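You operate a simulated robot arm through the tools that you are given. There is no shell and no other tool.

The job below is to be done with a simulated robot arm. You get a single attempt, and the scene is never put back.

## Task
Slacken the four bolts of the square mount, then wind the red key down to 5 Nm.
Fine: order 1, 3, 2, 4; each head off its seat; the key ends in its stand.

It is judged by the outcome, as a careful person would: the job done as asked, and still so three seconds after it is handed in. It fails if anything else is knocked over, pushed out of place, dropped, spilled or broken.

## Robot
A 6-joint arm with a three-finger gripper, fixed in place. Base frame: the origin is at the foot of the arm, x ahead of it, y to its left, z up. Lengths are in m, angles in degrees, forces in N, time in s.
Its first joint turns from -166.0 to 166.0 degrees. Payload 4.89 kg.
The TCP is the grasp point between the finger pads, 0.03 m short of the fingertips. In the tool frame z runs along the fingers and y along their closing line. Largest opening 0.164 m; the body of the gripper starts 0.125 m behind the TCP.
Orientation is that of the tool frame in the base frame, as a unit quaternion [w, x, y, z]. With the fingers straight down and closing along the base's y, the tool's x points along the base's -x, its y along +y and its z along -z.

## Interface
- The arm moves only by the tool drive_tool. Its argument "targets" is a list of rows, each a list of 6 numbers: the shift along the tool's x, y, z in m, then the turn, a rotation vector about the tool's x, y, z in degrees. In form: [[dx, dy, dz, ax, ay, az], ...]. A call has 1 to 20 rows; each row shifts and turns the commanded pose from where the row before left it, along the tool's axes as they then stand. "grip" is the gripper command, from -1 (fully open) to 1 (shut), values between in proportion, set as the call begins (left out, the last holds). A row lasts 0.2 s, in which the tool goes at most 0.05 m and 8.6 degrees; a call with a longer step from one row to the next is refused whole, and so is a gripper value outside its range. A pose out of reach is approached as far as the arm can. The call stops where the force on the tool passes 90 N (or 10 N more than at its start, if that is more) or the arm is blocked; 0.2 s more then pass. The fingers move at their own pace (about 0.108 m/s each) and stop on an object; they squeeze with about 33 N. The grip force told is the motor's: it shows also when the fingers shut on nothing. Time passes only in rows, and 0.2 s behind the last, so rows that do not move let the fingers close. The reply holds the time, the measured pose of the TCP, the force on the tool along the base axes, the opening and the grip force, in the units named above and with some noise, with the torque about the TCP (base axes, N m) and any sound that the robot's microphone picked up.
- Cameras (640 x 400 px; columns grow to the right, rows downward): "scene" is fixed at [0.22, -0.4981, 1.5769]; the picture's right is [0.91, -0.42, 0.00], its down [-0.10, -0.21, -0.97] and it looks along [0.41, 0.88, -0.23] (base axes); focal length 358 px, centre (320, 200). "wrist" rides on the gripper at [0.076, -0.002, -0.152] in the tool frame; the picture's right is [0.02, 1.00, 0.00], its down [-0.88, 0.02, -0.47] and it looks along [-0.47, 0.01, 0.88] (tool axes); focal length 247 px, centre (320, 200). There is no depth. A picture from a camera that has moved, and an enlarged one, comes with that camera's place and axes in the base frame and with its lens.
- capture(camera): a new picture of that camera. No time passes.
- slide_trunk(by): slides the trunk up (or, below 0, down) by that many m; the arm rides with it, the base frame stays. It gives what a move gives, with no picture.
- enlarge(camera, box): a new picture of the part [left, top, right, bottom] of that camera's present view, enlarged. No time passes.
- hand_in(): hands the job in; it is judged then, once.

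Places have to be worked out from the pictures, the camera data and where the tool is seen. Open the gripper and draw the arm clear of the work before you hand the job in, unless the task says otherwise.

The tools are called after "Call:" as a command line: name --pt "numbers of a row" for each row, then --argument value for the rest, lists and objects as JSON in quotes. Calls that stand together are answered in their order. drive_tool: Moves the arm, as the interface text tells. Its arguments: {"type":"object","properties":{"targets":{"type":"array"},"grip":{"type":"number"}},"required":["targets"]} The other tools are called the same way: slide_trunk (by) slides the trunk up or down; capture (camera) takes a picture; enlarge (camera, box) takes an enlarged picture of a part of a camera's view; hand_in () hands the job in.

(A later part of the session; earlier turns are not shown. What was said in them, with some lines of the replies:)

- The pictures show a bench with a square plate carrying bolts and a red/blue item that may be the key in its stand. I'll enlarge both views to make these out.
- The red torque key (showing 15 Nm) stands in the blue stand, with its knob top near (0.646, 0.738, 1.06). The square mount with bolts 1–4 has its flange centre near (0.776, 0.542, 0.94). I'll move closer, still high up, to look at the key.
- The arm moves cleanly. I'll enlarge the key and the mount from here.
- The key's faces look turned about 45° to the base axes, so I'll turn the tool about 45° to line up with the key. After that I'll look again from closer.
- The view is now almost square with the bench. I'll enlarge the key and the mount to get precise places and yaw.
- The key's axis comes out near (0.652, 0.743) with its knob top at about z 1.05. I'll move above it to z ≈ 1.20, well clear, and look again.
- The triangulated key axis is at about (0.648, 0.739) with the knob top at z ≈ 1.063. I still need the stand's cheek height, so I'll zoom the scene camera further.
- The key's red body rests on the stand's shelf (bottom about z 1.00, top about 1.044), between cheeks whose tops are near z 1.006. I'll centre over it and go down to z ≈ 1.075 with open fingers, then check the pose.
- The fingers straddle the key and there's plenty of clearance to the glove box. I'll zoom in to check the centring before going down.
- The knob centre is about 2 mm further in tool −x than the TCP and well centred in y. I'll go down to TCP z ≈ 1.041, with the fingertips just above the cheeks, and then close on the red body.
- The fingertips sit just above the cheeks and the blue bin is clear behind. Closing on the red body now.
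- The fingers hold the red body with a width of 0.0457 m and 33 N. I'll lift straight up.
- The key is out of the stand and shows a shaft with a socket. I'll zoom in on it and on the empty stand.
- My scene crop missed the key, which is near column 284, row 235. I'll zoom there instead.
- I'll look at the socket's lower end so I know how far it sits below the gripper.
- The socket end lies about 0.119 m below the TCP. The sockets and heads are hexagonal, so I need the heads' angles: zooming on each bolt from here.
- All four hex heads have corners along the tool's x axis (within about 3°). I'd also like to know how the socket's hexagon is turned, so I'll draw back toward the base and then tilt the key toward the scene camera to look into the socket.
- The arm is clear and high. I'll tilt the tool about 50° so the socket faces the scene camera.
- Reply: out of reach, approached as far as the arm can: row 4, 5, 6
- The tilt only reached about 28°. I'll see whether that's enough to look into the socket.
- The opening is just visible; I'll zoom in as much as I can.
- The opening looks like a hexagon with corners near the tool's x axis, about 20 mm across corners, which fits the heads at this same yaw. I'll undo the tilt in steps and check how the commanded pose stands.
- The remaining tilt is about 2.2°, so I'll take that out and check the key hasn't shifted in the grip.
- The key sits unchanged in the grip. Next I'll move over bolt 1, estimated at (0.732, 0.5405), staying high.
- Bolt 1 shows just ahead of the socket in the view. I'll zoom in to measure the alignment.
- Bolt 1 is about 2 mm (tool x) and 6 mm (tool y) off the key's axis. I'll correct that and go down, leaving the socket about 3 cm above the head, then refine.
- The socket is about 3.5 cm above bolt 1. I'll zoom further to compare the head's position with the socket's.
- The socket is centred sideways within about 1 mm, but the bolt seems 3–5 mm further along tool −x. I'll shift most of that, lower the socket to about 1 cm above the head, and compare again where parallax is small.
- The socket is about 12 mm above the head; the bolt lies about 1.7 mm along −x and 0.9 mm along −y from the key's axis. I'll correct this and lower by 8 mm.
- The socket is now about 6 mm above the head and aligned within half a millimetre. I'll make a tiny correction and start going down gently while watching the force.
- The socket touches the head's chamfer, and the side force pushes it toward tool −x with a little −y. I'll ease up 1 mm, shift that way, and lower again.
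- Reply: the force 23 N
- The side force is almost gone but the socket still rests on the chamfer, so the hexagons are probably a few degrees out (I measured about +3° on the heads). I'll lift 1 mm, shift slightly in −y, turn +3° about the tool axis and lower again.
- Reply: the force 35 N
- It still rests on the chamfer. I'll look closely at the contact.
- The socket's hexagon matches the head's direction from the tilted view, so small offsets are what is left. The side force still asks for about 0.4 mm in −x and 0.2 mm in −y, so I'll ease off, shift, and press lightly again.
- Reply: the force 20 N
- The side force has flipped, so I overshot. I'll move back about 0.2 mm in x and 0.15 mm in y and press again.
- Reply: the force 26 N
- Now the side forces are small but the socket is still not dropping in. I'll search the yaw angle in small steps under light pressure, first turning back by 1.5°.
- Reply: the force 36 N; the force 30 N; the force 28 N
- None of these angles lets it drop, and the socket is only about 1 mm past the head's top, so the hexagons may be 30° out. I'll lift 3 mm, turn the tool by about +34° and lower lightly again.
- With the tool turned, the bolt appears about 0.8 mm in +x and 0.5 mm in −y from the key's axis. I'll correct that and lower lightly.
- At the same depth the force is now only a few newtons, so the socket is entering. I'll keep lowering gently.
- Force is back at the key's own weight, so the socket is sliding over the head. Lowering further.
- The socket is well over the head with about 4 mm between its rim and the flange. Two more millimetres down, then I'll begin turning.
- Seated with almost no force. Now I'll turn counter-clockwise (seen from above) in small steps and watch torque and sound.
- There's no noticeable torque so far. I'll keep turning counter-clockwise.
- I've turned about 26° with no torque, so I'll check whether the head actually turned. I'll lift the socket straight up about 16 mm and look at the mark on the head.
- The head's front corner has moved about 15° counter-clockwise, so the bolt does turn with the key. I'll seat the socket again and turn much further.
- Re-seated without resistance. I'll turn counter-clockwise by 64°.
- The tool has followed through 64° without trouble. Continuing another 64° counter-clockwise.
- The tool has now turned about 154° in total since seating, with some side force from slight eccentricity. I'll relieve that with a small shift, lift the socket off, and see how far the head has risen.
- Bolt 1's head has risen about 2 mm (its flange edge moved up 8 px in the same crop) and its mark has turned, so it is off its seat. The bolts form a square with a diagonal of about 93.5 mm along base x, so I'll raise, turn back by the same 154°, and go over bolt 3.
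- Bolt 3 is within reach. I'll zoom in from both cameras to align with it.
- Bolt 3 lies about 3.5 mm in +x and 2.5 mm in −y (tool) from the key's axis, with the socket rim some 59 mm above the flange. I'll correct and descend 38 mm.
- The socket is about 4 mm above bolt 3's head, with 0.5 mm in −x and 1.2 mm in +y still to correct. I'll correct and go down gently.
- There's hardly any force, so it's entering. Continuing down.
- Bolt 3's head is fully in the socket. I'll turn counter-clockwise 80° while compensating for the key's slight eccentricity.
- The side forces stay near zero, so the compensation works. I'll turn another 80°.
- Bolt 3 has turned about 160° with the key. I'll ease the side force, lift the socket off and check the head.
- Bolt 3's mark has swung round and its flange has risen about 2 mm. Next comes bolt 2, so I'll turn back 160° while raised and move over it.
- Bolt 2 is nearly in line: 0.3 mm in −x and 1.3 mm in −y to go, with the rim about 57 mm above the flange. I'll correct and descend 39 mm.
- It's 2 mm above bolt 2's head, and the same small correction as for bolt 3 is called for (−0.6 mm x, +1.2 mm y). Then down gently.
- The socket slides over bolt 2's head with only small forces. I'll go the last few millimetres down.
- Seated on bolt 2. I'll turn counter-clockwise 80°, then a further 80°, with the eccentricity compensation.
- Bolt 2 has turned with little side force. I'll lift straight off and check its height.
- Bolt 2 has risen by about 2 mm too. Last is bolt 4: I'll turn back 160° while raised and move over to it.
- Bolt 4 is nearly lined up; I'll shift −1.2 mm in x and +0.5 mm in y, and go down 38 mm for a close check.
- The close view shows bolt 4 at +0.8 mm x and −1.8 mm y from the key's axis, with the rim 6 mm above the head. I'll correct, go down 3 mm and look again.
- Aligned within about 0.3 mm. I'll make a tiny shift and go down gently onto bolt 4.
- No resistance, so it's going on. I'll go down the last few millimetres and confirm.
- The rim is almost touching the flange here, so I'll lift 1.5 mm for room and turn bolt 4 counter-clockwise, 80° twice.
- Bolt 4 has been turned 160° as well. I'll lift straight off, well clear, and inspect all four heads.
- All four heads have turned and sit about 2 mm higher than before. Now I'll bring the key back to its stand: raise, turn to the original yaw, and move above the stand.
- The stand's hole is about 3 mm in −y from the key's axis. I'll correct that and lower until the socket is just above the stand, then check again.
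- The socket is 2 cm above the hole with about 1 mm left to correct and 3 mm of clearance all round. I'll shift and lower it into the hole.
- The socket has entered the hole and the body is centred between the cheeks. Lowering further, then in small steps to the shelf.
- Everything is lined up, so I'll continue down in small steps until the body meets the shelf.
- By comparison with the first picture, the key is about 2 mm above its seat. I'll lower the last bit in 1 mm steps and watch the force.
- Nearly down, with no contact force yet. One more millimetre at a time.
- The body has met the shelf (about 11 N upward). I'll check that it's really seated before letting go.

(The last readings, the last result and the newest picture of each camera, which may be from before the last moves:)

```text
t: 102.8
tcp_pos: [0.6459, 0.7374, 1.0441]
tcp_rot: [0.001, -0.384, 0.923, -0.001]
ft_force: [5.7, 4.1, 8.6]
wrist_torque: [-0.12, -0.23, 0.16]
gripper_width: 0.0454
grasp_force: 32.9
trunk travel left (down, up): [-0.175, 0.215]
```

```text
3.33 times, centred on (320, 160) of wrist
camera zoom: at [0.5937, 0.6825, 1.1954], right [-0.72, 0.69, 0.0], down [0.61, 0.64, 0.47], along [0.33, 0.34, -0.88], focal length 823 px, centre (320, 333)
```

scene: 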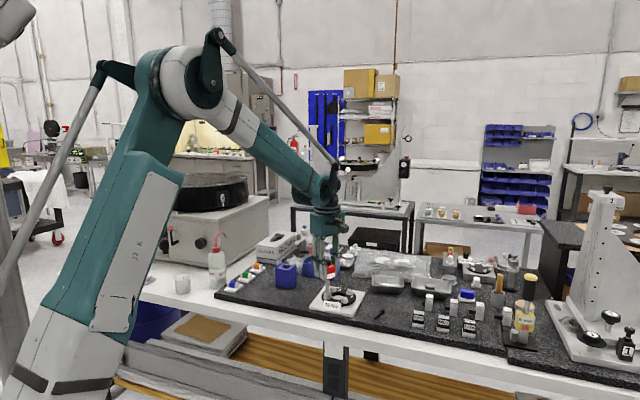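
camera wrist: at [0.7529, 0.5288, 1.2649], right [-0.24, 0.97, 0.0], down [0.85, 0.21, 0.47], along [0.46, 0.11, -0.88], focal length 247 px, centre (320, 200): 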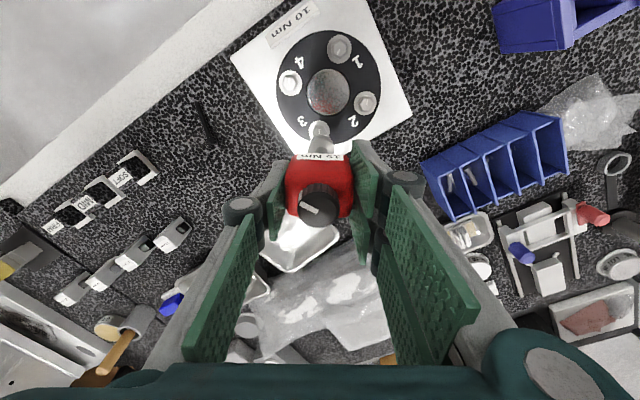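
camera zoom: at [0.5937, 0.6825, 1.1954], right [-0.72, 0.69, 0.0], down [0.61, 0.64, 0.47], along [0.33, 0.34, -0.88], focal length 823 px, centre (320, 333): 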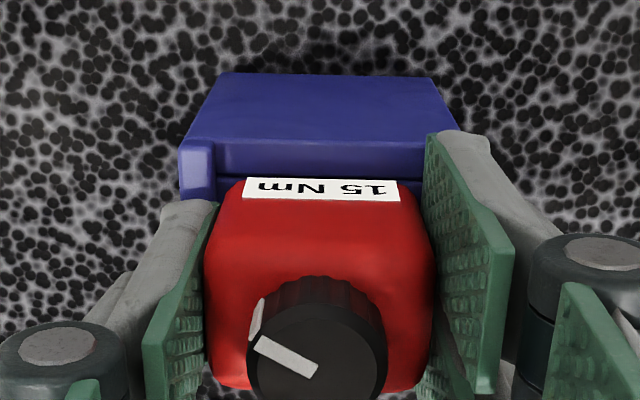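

The key sits on the shelf between the cheeks, in line with the stand. I'll open the fingers, rise clear of the knob, and look at the knob.

Call:
drive_tool --pt "0 0 0 0 0 0" --pt "0 0 0 0 0 0" --pt "0 0 0 0 0 0" --grip -0.1

Call:
drive_tool --pt "0 0 -0.01 0 0 0" --pt "0 0 -0.02 0 0 0" --pt "0 0 -0.02 0 0 0" --pt "0 0 -0.02 0 0 0" --pt "0 0 0 0 0 0"

Call:
enlarge --camera "wrist" --box '[270, 90, 370, 190]'

Call:
enlarge --camera "scene" --box '[272, 246, 304, 270]'

```text
t: 103.6
tcp_pos: [0.6481, 0.7368, 1.0438]
tcp_rot: [0.002, -0.384, 0.923, -0.002]
ft_force: [0.6, 0.7, 0.1]
wrist_torque: [-0.02, -0.01, -0.03]
gripper_width: 0.0901
grasp_force: 0.0
trunk travel left (down, up): [-0.175, 0.215]
```

```text
t: 104.8
tcp_pos: [0.6462, 0.739, 1.1145]
tcp_rot: [0.001, -0.384, 0.923, -0.002]
ft_force: [-0.3, 0.2, -0.1]
wrist_torque: [0.06, -0.01, -0.01]
gripper_width: 0.0903
grasp_force: 0.1
trunk travel left (down, up): [-0.175, 0.215]
```

```text
4.00 times, centred on (320, 140) of wrist
camera zoom: at [0.5923, 0.6832, 1.2654], right [-0.72, 0.69, 0.0], down [0.61, 0.64, 0.47], along [0.33, 0.34, -0.88], focal length 988 px, centre (320, 440)
```

zoom: 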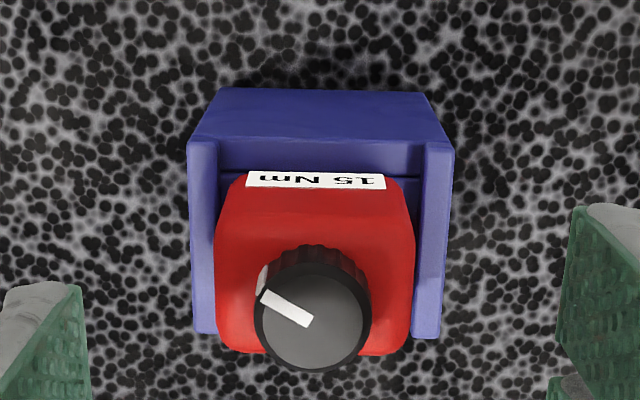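

```text
16.00 times, centred on (288, 258) of scene
camera zoom: at [0.22, -0.4981, 1.5769], right [0.91, -0.42, 0.0], down [-0.1, -0.21, -0.97], along [0.41, 0.88, -0.23], focal length 5734 px, centre (832, -728)
```

zoom: 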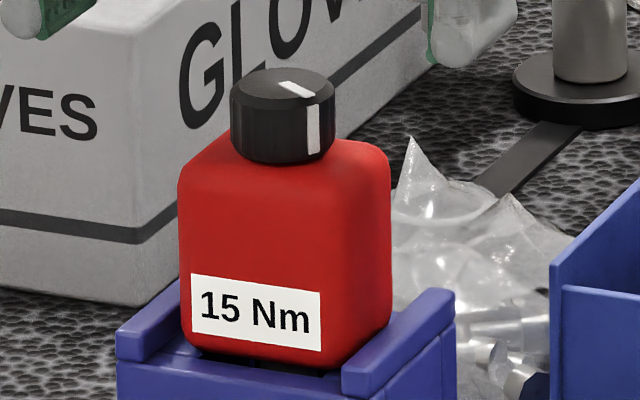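

The key stands upright in its stand, still showing 15 Nm. The knob's axis is about 1.7 mm off the TCP in both x and y, so I'll centre on it and lower until the fingertips are just above the red top.

Call:
drive_tool --pt "-0.0017 -0.0017 0.01 0 0 0" --pt "0 0 0.012 0 0 0" --pt "0 0 0.012 0 0 0" --pt "0 0 0 0 0 0"

Call:
enlarge --camera "scene" --box '[268, 236, 308, 266]'

Call:
enlarge --camera "wrist" --box '[270, 120, 370, 220]'

```text
t: 105.8
tcp_pos: [0.6495, 0.7384, 1.0789]
tcp_rot: [0.0, -0.384, 0.923, -0.002]
ft_force: [1.0, 0.2, -0.4]
wrist_torque: [0.02, 0.04, -0.02]
gripper_width: 0.0899
grasp_force: 0.0
trunk travel left (down, up): [-0.175, 0.215]
```

```text
13.33 times, centred on (288, 251) of scene
camera zoom: at [0.22, -0.4981, 1.5769], right [0.91, -0.42, 0.0], down [-0.1, -0.21, -0.97], along [0.41, 0.88, -0.23], focal length 4779 px, centre (747, -480)
```

zoom: 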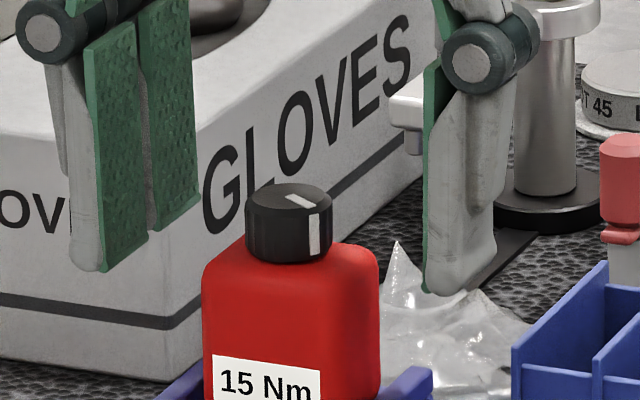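

```text
4.00 times, centred on (320, 170) of wrist
camera zoom: at [0.5957, 0.6832, 1.2305], right [-0.72, 0.69, 0.0], down [0.61, 0.64, 0.47], along [0.33, 0.34, -0.88], focal length 988 px, centre (320, 320)
```

zoom: 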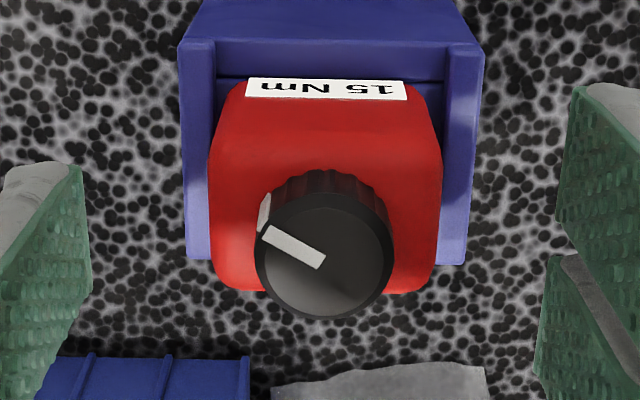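

The knob is centred between the fingers. To be safe about the red shoulders I'll rise 3 mm, then close on the knob.

Call:
drive_tool --pt "0 0 -0.003 0 0 0" --pt "0 0 0 0 0 0"

Call:
drive_tool --pt "0 0 0 0 0 0" --pt "0 0 0 0 0 0" --pt "0 0 0 0 0 0" --pt "0 0 0 0 0 0" --grip 1

Call:
enlarge --camera "scene" --box '[268, 240, 308, 270]'

Call:
enlarge --camera "wrist" --box '[270, 120, 370, 220]'

```text
t: 106.4
tcp_pos: [0.6501, 0.7394, 1.0822]
tcp_rot: [0.001, -0.383, 0.924, -0.002]
ft_force: [0.1, -0.3, -0.2]
wrist_torque: [-0.04, -0.01, 0.0]
gripper_width: 0.0902
grasp_force: 0.2
trunk travel left (down, up): [-0.175, 0.215]
```

```text
t: 107.4
tcp_pos: [0.6471, 0.7395, 1.0847]
tcp_rot: [0.001, -0.383, 0.924, -0.002]
ft_force: [-3.0, 24.1, 47.8]
wrist_torque: [0.43, -0.24, 0.06]
gripper_width: 0.0356
grasp_force: 32.9
trunk travel left (down, up): [-0.175, 0.215]
```

```text
13.33 times, centred on (288, 255) of scene
camera zoom: at [0.22, -0.4981, 1.5769], right [0.91, -0.42, 0.0], down [-0.1, -0.21, -0.97], along [0.41, 0.88, -0.23], focal length 4779 px, centre (747, -533)
```

zoom: 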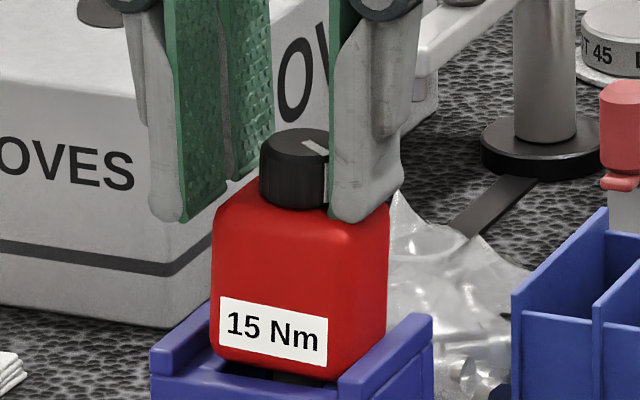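

```text
4.00 times, centred on (320, 170) of wrist
camera zoom: at [0.594, 0.6835, 1.2358], right [-0.72, 0.69, 0.0], down [0.61, 0.64, 0.47], along [0.33, 0.34, -0.88], focal length 988 px, centre (320, 320)
```

zoom: 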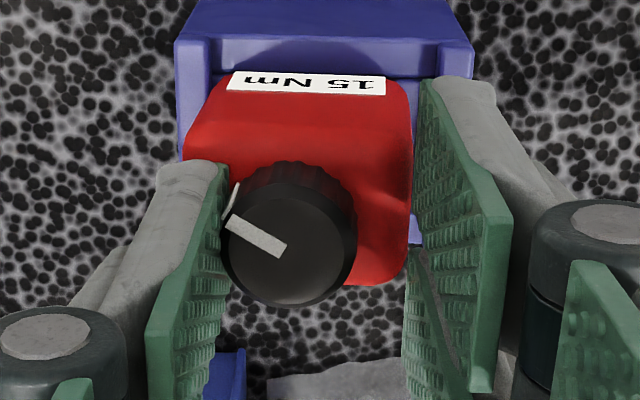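

The +y finger has caught on the red shoulder instead of reaching the knob (opening 0.036, 48 N upward). I'll open at once and rise, then look.

Call:
drive_tool --pt "0 0 0 0 0 0" --pt "0 0 0 0 0 0" --pt "0 0 0 0 0 0" --grip -0.1

Call:
drive_tool --pt "0 0 -0.015 0 0 0" --pt "0 0 -0.015 0 0 0" --pt "0 0 0 0 0 0"

Call:
enlarge --camera "scene" --box '[268, 246, 308, 276]'

Call:
enlarge --camera "wrist" --box '[270, 100, 370, 200]'

```text
t: 108.2
tcp_pos: [0.649, 0.7381, 1.0817]
tcp_rot: [0.0, -0.384, 0.924, -0.002]
ft_force: [-0.7, 0.2, 1.2]
wrist_torque: [-0.02, 0.0, 0.01]
gripper_width: 0.0902
grasp_force: 0.0
trunk travel left (down, up): [-0.175, 0.215]
```

```text
t: 109.0
tcp_pos: [0.6489, 0.7377, 1.1118]
tcp_rot: [0.001, -0.384, 0.923, -0.002]
ft_force: [0.8, -0.5, 0.8]
wrist_torque: [0.01, 0.02, 0.01]
gripper_width: 0.0902
grasp_force: 0.0
trunk travel left (down, up): [-0.175, 0.215]
```

```text
13.33 times, centred on (288, 261) of scene
camera zoom: at [0.22, -0.4981, 1.5769], right [0.91, -0.42, 0.0], down [-0.1, -0.21, -0.97], along [0.41, 0.88, -0.23], focal length 4779 px, centre (747, -613)
```

zoom: 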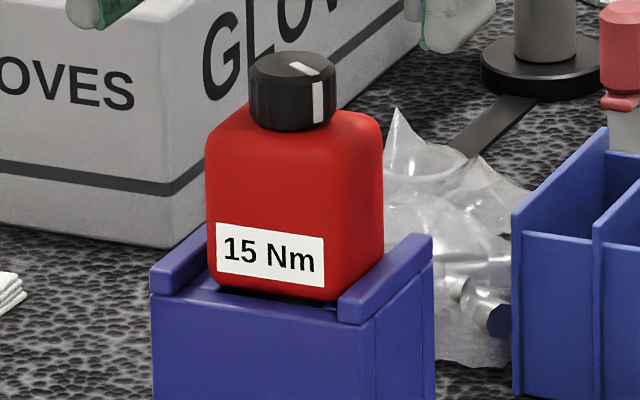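

```text
4.00 times, centred on (320, 150) of wrist
camera zoom: at [0.5957, 0.683, 1.2639], right [-0.72, 0.69, 0.0], down [0.61, 0.64, 0.47], along [0.33, 0.34, -0.88], focal length 988 px, centre (320, 400)
```

zoom: 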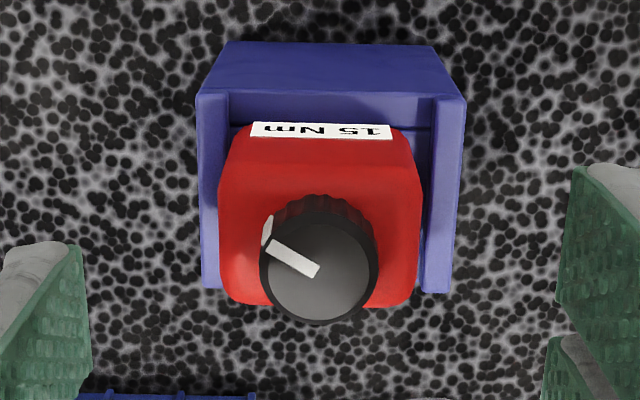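

The key is still upright in the stand, just nudged a millimetre or so. The fingertips evidently reach lower than I assumed, so I'll grip higher: recentre, go to TCP z ≈ 1.090, close only to 36 mm, and check the tips against the red top.

Call:
drive_tool --pt "0.002 -0.0007 0.011 0 0 0" --pt "0 0 0.011 0 0 0" --pt "0 0 0 0 0 0"

Call:
drive_tool --pt "0 0 0 0 0 0" --pt "0 0 0 0 0 0" --pt "0 0 0 0 0 0" --grip 0.5

Call:
enlarge --camera "scene" --box '[268, 240, 308, 270]'

Call:
enlarge --camera "wrist" --box '[270, 120, 370, 220]'

```text
t: 109.8
tcp_pos: [0.6476, 0.7354, 1.0907]
tcp_rot: [0.001, -0.384, 0.923, -0.002]
ft_force: [-0.4, 0.1, -0.5]
wrist_torque: [0.0, 0.0, 0.0]
gripper_width: 0.0902
grasp_force: 0.1
trunk travel left (down, up): [-0.175, 0.215]
```

```text
t: 110.6
tcp_pos: [0.6473, 0.7365, 1.0899]
tcp_rot: [0.001, -0.383, 0.924, -0.002]
ft_force: [-1.2, -0.1, -0.4]
wrist_torque: [0.04, -0.01, -0.03]
gripper_width: 0.0409
grasp_force: 0.0
trunk travel left (down, up): [-0.175, 0.215]
```

```text
13.33 times, centred on (288, 255) of scene
camera zoom: at [0.22, -0.4981, 1.5769], right [0.91, -0.42, 0.0], down [-0.1, -0.21, -0.97], along [0.41, 0.88, -0.23], focal length 4779 px, centre (747, -533)
```

zoom: 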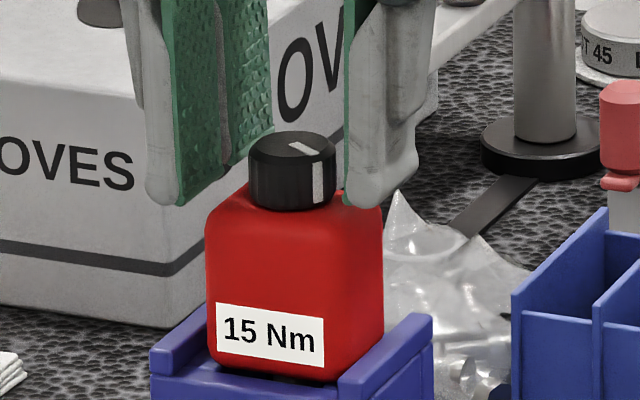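

```text
4.00 times, centred on (320, 170) of wrist
camera zoom: at [0.5948, 0.6807, 1.2418], right [-0.72, 0.69, 0.0], down [0.61, 0.64, 0.47], along [0.33, 0.34, -0.88], focal length 988 px, centre (320, 320)
```

zoom: 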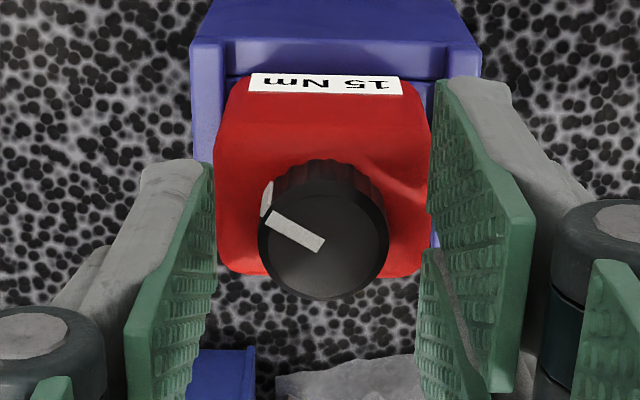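

Now the tips are about 5 mm above the red top and overlap the knob by 11 mm, centred in y; the knob is about 1.3 mm along −x. I'll shift and close on it.

Call:
drive_tool --pt "-0.0013 0 0 0 0 0" --pt "0 0 0 0 0 0"

Call:
drive_tool --pt "0 0 0 0 0 0" --pt "0 0 0 0 0 0" --pt "0 0 0 0 0 0" --grip 1

Call:
enlarge --camera "scene" --box '[268, 240, 308, 270]'

Call:
enlarge --camera "wrist" --box '[270, 120, 370, 220]'

```text
t: 111.2
tcp_pos: [0.649, 0.7376, 1.0904]
tcp_rot: [0.001, -0.384, 0.924, -0.002]
ft_force: [-0.2, -0.4, 0.7]
wrist_torque: [0.02, 0.01, 0.0]
gripper_width: 0.0412
grasp_force: 0.0
trunk travel left (down, up): [-0.175, 0.215]
```

```text
t: 112.0
tcp_pos: [0.6489, 0.7367, 1.0903]
tcp_rot: [0.0, -0.384, 0.923, -0.002]
ft_force: [-1.6, -0.8, -0.1]
wrist_torque: [-0.09, 0.03, -0.03]
gripper_width: 0.0236
grasp_force: 33.5
trunk travel left (down, up): [-0.175, 0.215]
```

```text
13.33 times, centred on (288, 255) of scene
camera zoom: at [0.22, -0.4981, 1.5769], right [0.91, -0.42, 0.0], down [-0.1, -0.21, -0.97], along [0.41, 0.88, -0.23], focal length 4779 px, centre (747, -533)
```

zoom: 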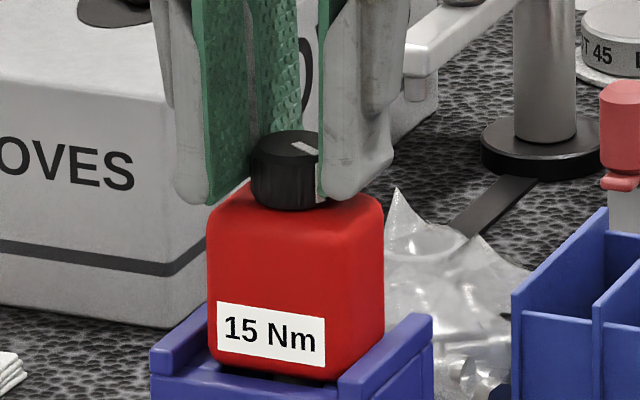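

```text
4.00 times, centred on (320, 170) of wrist
camera zoom: at [0.5959, 0.6815, 1.2421], right [-0.72, 0.69, 0.0], down [0.61, 0.64, 0.47], along [0.33, 0.34, -0.88], focal length 988 px, centre (320, 320)
```

zoom: 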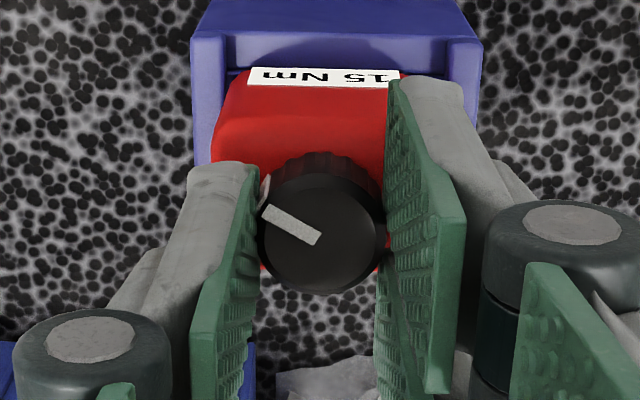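

The knob is held cleanly (0.0236 m, 33 N, no vertical load). I'll turn it 16° counter-clockwise and read the display.

Call:
drive_tool --pt "0 0 0 0 0 -4" --pt "0 0 0 0 0 -4" --pt "0 0 0 0 0 -4" --pt "0 0 0 0 0 -4" --pt "0 0 0 0 0 0"

Call:
enlarge --camera "scene" --box '[268, 246, 308, 276]'

Call:
enlarge --camera "wrist" --box '[270, 120, 370, 220]'

```text
t: 113.2
tcp_pos: [0.649, 0.7365, 1.0907]
tcp_rot: [0.0, -0.508, 0.861, -0.002]
ft_force: [-2.7, 0.2, 0.6]
wrist_torque: [-0.09, 0.04, -0.03]
gripper_width: 0.0235
grasp_force: 33.2
trunk travel left (down, up): [-0.175, 0.215]
```

```text
13.33 times, centred on (288, 261) of scene
camera zoom: at [0.22, -0.4981, 1.5769], right [0.91, -0.42, 0.0], down [-0.1, -0.21, -0.97], along [0.41, 0.88, -0.23], focal length 4779 px, centre (747, -613)
```

zoom: 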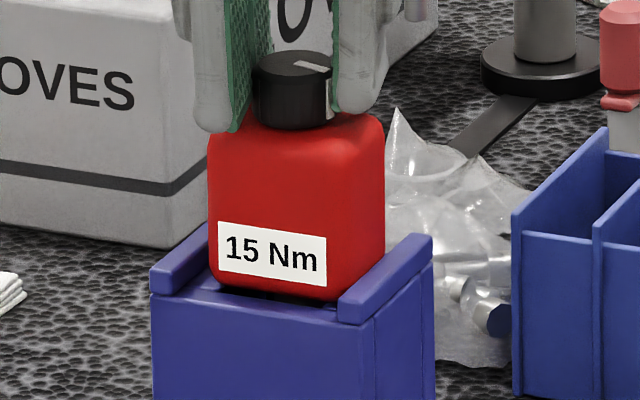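

```text
4.00 times, centred on (320, 170) of wrist
camera zoom: at [0.6131, 0.6695, 1.2422], right [-0.89, 0.46, 0.0], down [0.41, 0.78, 0.47], along [0.22, 0.42, -0.88], focal length 988 px, centre (320, 320)
```

zoom: 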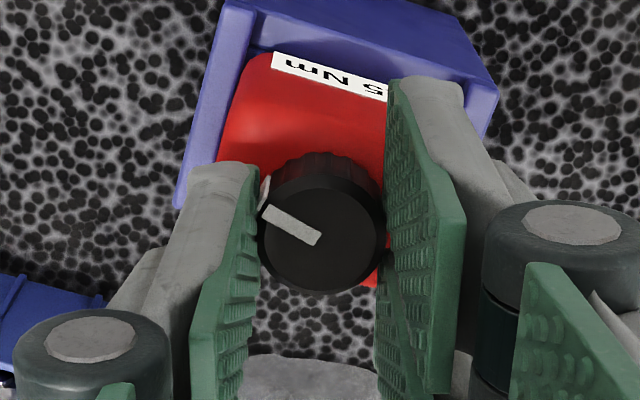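

The knob turns while the body stays put; the display still says 15 Nm. I'll turn a further 32° counter-clockwise and read again.

Call:
drive_tool --pt "0 0 0 0 0 -8" --pt "0 0 0 0 0 -8" --pt "0 0 0 0 0 -8" --pt "0 0 0 0 0 -8" --pt "0 0 0 0 0 0"

Call:
enlarge --camera "scene" --box '[268, 246, 308, 276]'

```text
t: 114.4
tcp_pos: [0.6485, 0.7386, 1.0897]
tcp_rot: [0.001, 0.727, -0.686, 0.002]
ft_force: [-6.3, 3.6, 0.8]
wrist_torque: [0.32, 0.3, 0.05]
gripper_width: 0.0236
grasp_force: 32.8
trunk travel left (down, up): [-0.175, 0.215]
```

```text
13.33 times, centred on (288, 261) of scene
camera zoom: at [0.22, -0.4981, 1.5769], right [0.91, -0.42, 0.0], down [-0.1, -0.21, -0.97], along [0.41, 0.88, -0.23], focal length 4779 px, centre (747, -613)
```

zoom: 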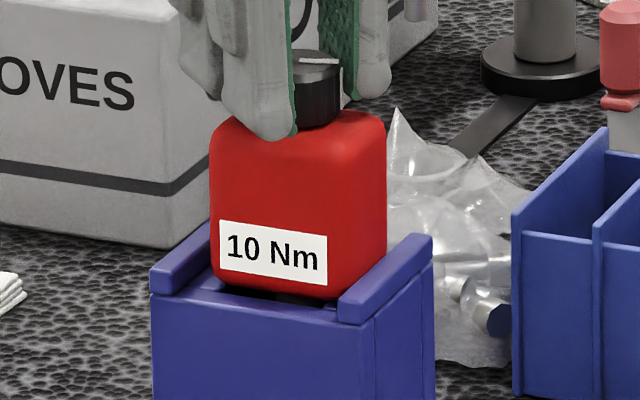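

The display now reads 10 Nm, so counter-clockwise winds it down in steps. I'll continue 16° at a time and watch the reading.

Call:
drive_tool --pt "0 0 0 0 0 -8" --pt "0 0 0 0 0 -8" --pt "0 0 0 0 0 0"

Call:
enlarge --camera "scene" --box '[268, 246, 308, 276]'

```text
t: 115.2
tcp_pos: [0.649, 0.7371, 1.0912]
tcp_rot: [0.0, 0.815, -0.58, 0.001]
ft_force: [-7.0, 3.8, 5.1]
wrist_torque: [0.36, 0.38, -0.03]
gripper_width: 0.0234
grasp_force: 33.0
trunk travel left (down, up): [-0.175, 0.215]
```

```text
13.33 times, centred on (288, 261) of scene
camera zoom: at [0.22, -0.4981, 1.5769], right [0.91, -0.42, 0.0], down [-0.1, -0.21, -0.97], along [0.41, 0.88, -0.23], focal length 4779 px, centre (747, -613)
```

zoom: 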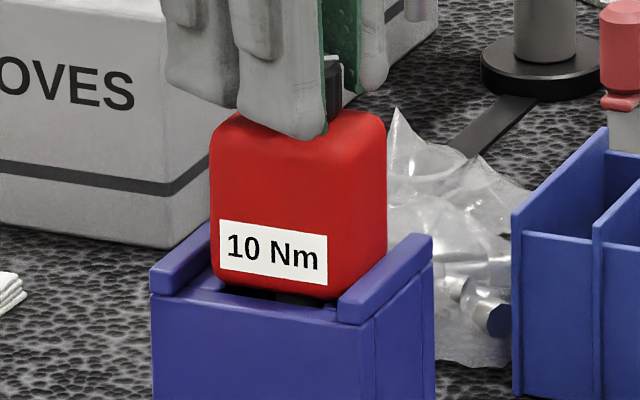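

Still 10 Nm at 64°. Another 16°.

Call:
drive_tool --pt "0 0 0 0 0 -8" --pt "0 0 0 0 0 -8" --pt "0 0 0 0 0 0"

Call:
enlarge --camera "scene" --box '[268, 246, 308, 276]'

```text
t: 116.0
tcp_pos: [0.6488, 0.7377, 1.0904]
tcp_rot: [0.001, 0.887, -0.462, 0.002]
ft_force: [-9.0, 2.2, 4.6]
wrist_torque: [0.12, 0.54, -0.05]
gripper_width: 0.0235
grasp_force: 32.9
trunk travel left (down, up): [-0.175, 0.215]
```

```text
13.33 times, centred on (288, 261) of scene
camera zoom: at [0.22, -0.4981, 1.5769], right [0.91, -0.42, 0.0], down [-0.1, -0.21, -0.97], along [0.41, 0.88, -0.23], focal length 4779 px, centre (747, -613)
```

zoom: 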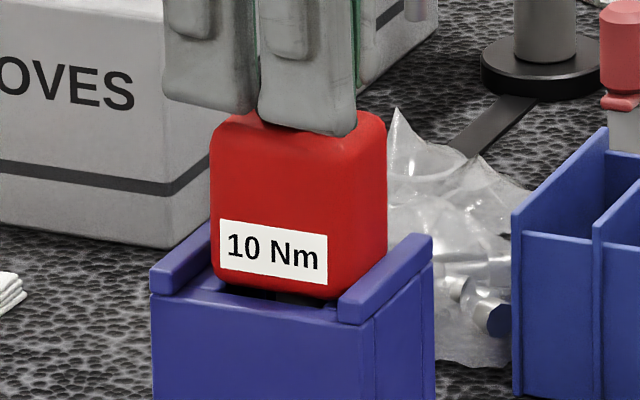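

Still 10 Nm at 80°. Another 16°, easing the small side force as I go.

Call:
drive_tool --pt "-0.0003 0.0004 0 0 0 -8" --pt "0 0 0 0 0 -8" --pt "0 0 0 0 0 0"

Call:
enlarge --camera "scene" --box '[268, 246, 308, 276]'

```text
t: 116.8
tcp_pos: [0.6481, 0.7361, 1.0912]
tcp_rot: [0.001, 0.943, -0.333, 0.001]
ft_force: [-4.2, 2.2, 9.4]
wrist_torque: [0.19, 0.32, 0.01]
gripper_width: 0.0233
grasp_force: 33.0
trunk travel left (down, up): [-0.175, 0.215]
```

```text
13.33 times, centred on (288, 261) of scene
camera zoom: at [0.22, -0.4981, 1.5769], right [0.91, -0.42, 0.0], down [-0.1, -0.21, -0.97], along [0.41, 0.88, -0.23], focal length 4779 px, centre (747, -613)
```

zoom: 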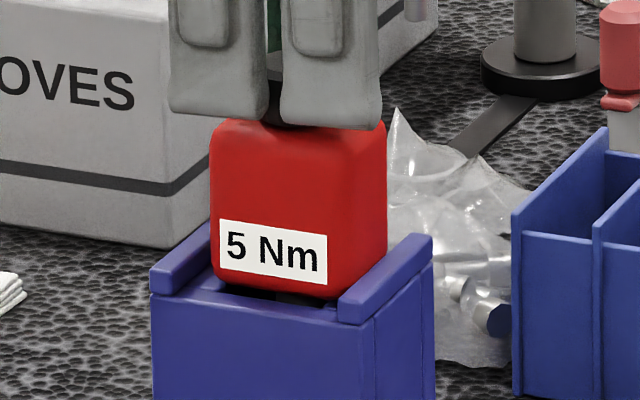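

It reads 5 Nm at 96°. The switch points (about 30° and 90°) suggest 60° per step, so 5 Nm should be centred at about 120°; I'll turn 22° more to sit well inside that step.

Call:
drive_tool --pt "0 0 0 0 0 -7.5" --pt "0 0 0 0 0 -7.5" --pt "0 0 0 0 0 -7" --pt "0 0 0 0 0 0"

Call:
enlarge --camera "scene" --box '[268, 246, 308, 276]'

```text
t: 117.8
tcp_pos: [0.6485, 0.7374, 1.0909]
tcp_rot: [0.001, 0.989, -0.147, 0.001]
ft_force: [-8.4, 1.5, 2.5]
wrist_torque: [0.1, 0.6, 0.0]
gripper_width: 0.023
grasp_force: 32.9
trunk travel left (down, up): [-0.175, 0.215]
```

```text
13.33 times, centred on (288, 261) of scene
camera zoom: at [0.22, -0.4981, 1.5769], right [0.91, -0.42, 0.0], down [-0.1, -0.21, -0.97], along [0.41, 0.88, -0.23], focal length 4779 px, centre (747, -613)
```

zoom: 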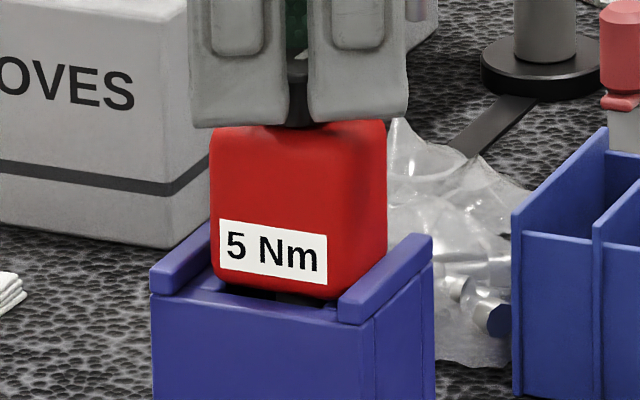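

The display reads 5 Nm, well inside the step. I'll ease the side force, open the fingers, and rise straight up.

Call:
drive_tool --pt "-0.0004 0.0001 0 0 0 0" --pt "0 0 0 0 0 0"

Call:
drive_tool --pt "0 0 0 0 0 0" --pt "0 0 0 0 0 0" --pt "0 0 0 0 0 0" --grip 0.2

Call:
drive_tool --pt "0 0 -0.01 0 0 0" --pt "0 0 -0.03 0 0 0" --pt "0 0 -0.04 0 0 0" --pt "0 0 -0.04 0 0 0" --pt "0 0 0 0 0 0"

Call:
enlarge --camera "scene" --box '[268, 246, 308, 276]'

Call:
capture --camera "wrist"

```text
t: 118.4
tcp_pos: [0.649, 0.7379, 1.0905]
tcp_rot: [0.001, 0.989, -0.146, 0.002]
ft_force: [-4.7, 1.7, -3.1]
wrist_torque: [0.07, 0.45, 0.03]
gripper_width: 0.0232
grasp_force: 32.8
trunk travel left (down, up): [-0.175, 0.215]
```

```text
t: 119.2
tcp_pos: [0.6481, 0.7369, 1.0915]
tcp_rot: [0.001, 0.989, -0.146, 0.001]
ft_force: [0.1, 0.2, 0.8]
wrist_torque: [0.01, 0.01, 0.0]
gripper_width: 0.0656
grasp_force: 0.0
trunk travel left (down, up): [-0.175, 0.215]
```

```text
t: 120.4
tcp_pos: [0.646, 0.7366, 1.2114]
tcp_rot: [0.001, 0.989, -0.147, 0.001]
ft_force: [-0.9, 0.4, 0.2]
wrist_torque: [0.08, -0.05, 0.0]
gripper_width: 0.0654
grasp_force: 0.1
trunk travel left (down, up): [-0.175, 0.215]
```

```text
13.33 times, centred on (288, 261) of scene
camera zoom: at [0.22, -0.4981, 1.5769], right [0.91, -0.42, 0.0], down [-0.1, -0.21, -0.97], along [0.41, 0.88, -0.23], focal length 4779 px, centre (747, -613)
```

zoom: 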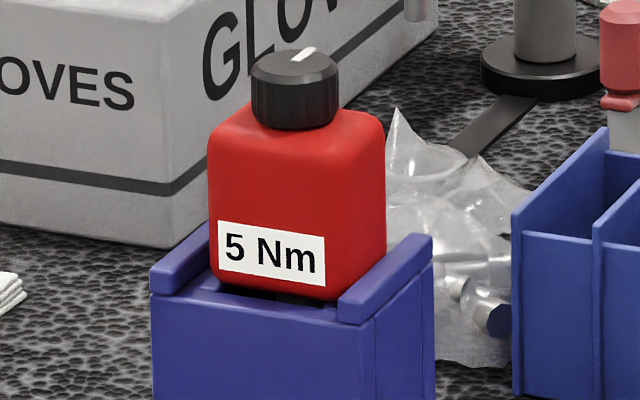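

```text
taken
camera wrist: at [0.7199, 0.7161, 1.3649], right [-0.27, -0.96, 0.0], down [-0.85, 0.24, 0.47], along [-0.45, 0.13, -0.88], focal length 247 px, centre (320, 200)
```

wrist: 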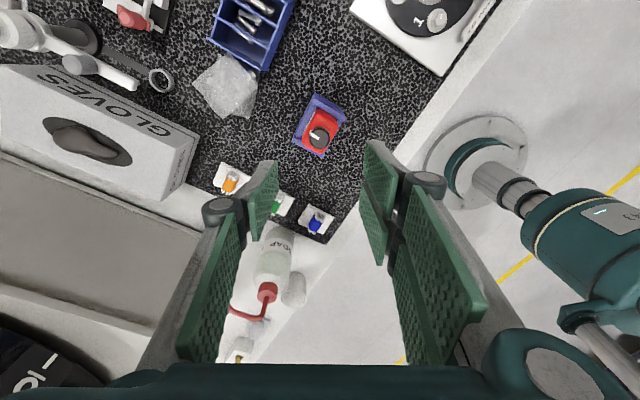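

The key stands in its stand reading 5 Nm and the stand hasn't moved. I'll rise further, turn back, draw the arm away toward the base and open the gripper, then inspect everything once more.

Call:
drive_tool --pt "0 0 -0.04 0 0 0" --pt "0 0 -0.04 0 0 0" --pt "0 0 -0.04 0 0 0" --pt "0 0 -0.03 0 0 0" --pt "0 0 0 0 0 8.5" --pt "0 0 0 0 0 8.5" --pt "0 0 0 0 0 8.5" --pt "0 0 0 0 0 8.5" --pt "0 0 0 0 0 8.5" --pt "0 0 0 0 0 8.5" --pt "0 0 0 0 0 8.5" --pt "0 0 0 0 0 8.5" --pt "0 0 0 0 0 8.5" --pt "0 0 0 0 0 8.5" --pt "0 0 0 0 0 8.5" --pt "0 0 0 0 0 8.5" --pt "0 0 0 0 0 8.5" --pt "0 0 0 0 0 7.5" --pt "0 0 0 0 0 0"

Call:
drive_tool --pt "0.04 0 -0.01 0 0 0" --pt "0.04 0 -0.01 0 0 0" --pt "0.04 0 -0.01 0 0 0" --pt "0.04 0 -0.01 0 0 0" --pt "0.04 0 -0.01 0 0 0" --pt "0 0 0 0 0 0" --grip -1

Call:
capture --camera "scene"

Call:
capture --camera "wrist"

Call:
enlarge --camera "scene" --box '[318, 274, 366, 306]'

Call:
enlarge --camera "scene" --box '[220, 230, 380, 330]'

```text
t: 124.4
tcp_pos: [0.6481, 0.7374, 1.3606]
tcp_rot: [0.001, -0.383, 0.924, -0.002]
ft_force: [-0.5, -0.4, 0.3]
wrist_torque: [0.0, 0.0, 0.03]
gripper_width: 0.0656
grasp_force: 0.2
trunk travel left (down, up): [-0.175, 0.215]
```

```text
t: 125.8
tcp_pos: [0.5047, 0.5951, 1.4121]
tcp_rot: [0.0, -0.384, 0.923, -0.001]
ft_force: [-1.0, -1.8, 0.5]
wrist_torque: [0.21, -0.19, 0.02]
gripper_width: 0.1644
grasp_force: 0.2
trunk travel left (down, up): [-0.175, 0.215]
```

```text
taken
```

scene: 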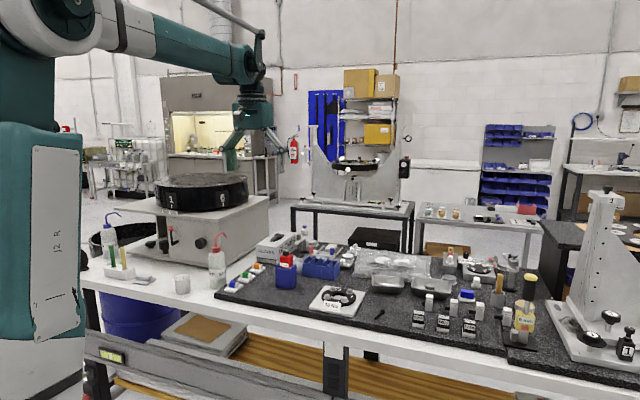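

```text
taken
camera wrist: at [0.451, 0.5395, 1.5644], right [-0.72, 0.69, 0.0], down [0.61, 0.64, 0.47], along [0.33, 0.34, -0.88], focal length 247 px, centre (320, 200)
```

wrist: 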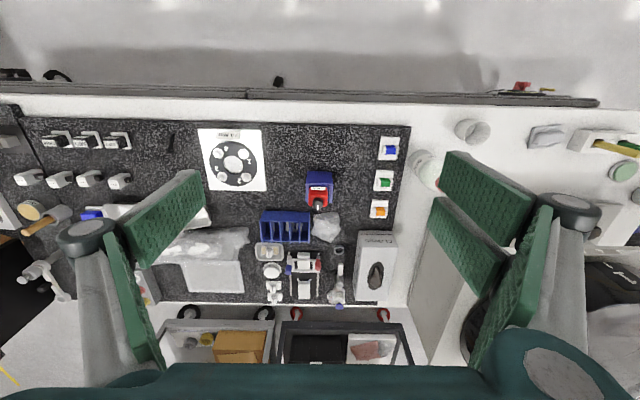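

```text
12.50 times, centred on (342, 290) of scene
camera zoom: at [0.22, -0.4981, 1.5769], right [0.91, -0.42, 0.0], down [-0.1, -0.21, -0.97], along [0.41, 0.88, -0.23], focal length 4480 px, centre (45, -925)
```

zoom: 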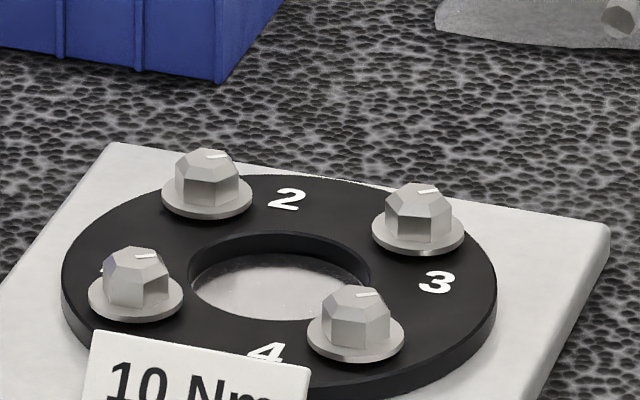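

```text
4.00 times, centred on (300, 280) of scene
camera zoom: at [0.22, -0.4981, 1.5769], right [0.91, -0.42, 0.0], down [-0.1, -0.21, -0.97], along [0.41, 0.88, -0.23], focal length 1434 px, centre (400, -120)
```

zoom: 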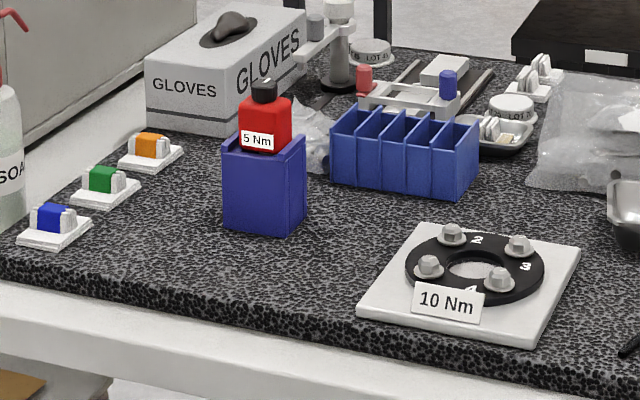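

Everything else looks untouched. As a last check I'll take the very crop I took before slackening, to compare the heights of all four heads.

Call:
enlarge --camera "scene" --box '[310, 276, 374, 316]'

Call:
enlarge --camera "scene" --box '[272, 246, 304, 266]'

```text
10.00 times, centred on (342, 296) of scene
camera zoom: at [0.22, -0.4981, 1.5769], right [0.91, -0.42, 0.0], down [-0.1, -0.21, -0.97], along [0.41, 0.88, -0.23], focal length 3584 px, centre (100, -760)
```

zoom: 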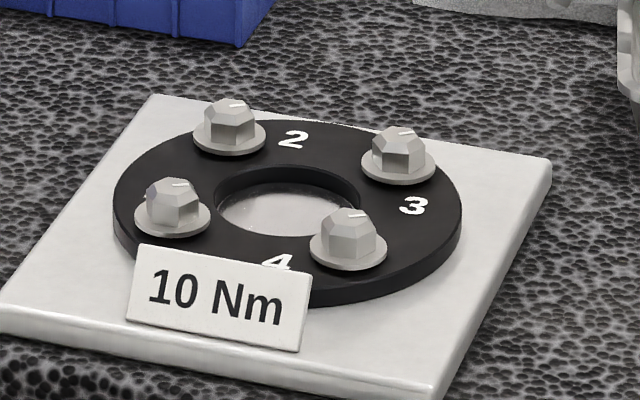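

```text
16.00 times, centred on (288, 256) of scene
camera zoom: at [0.22, -0.4981, 1.5769], right [0.91, -0.42, 0.0], down [-0.1, -0.21, -0.97], along [0.41, 0.88, -0.23], focal length 5734 px, centre (832, -696)
```

zoom: 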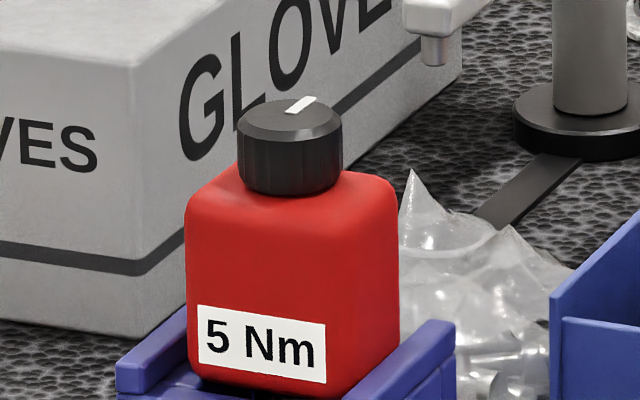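

Compared with the earlier crop, every head sits 4–6 px (about 2 mm) higher and its mark has turned round. The order was 1, 3, 2, 4. The key is upright in its stand at 5 Nm, the gripper is open and clear, and nothing else has moved, so I'm handing in.

Call:
hand_in

```text
The job is handed in.
```

I slackened the four bolts in the order 1, 3, 2, 4, wound the red key down to 5 Nm and put it back in its stand. The job is handed in.

- **Bolts:** each bolt was turned counter-clockwise, about 155° to 160° at the key. Every head now sits about 2 mm higher than before, judged from the scene camera. I could not see directly under the flanges.
- **Key:** its display reads 5 Nm. It stands upright on the stand's shelf, about 2 mm to one side of where it started, within the play of the stand.
- **One slip:** on my first try at the knob, a finger caught the key's red shoulder, with about 48 N upward. I opened at once and gripped higher. The key shifted by a millimetre or so and stayed seated.
- **Surroundings:** in the final pictures the stand and everything else are where they were. The gripper is open and the arm is drawn clear of the work.
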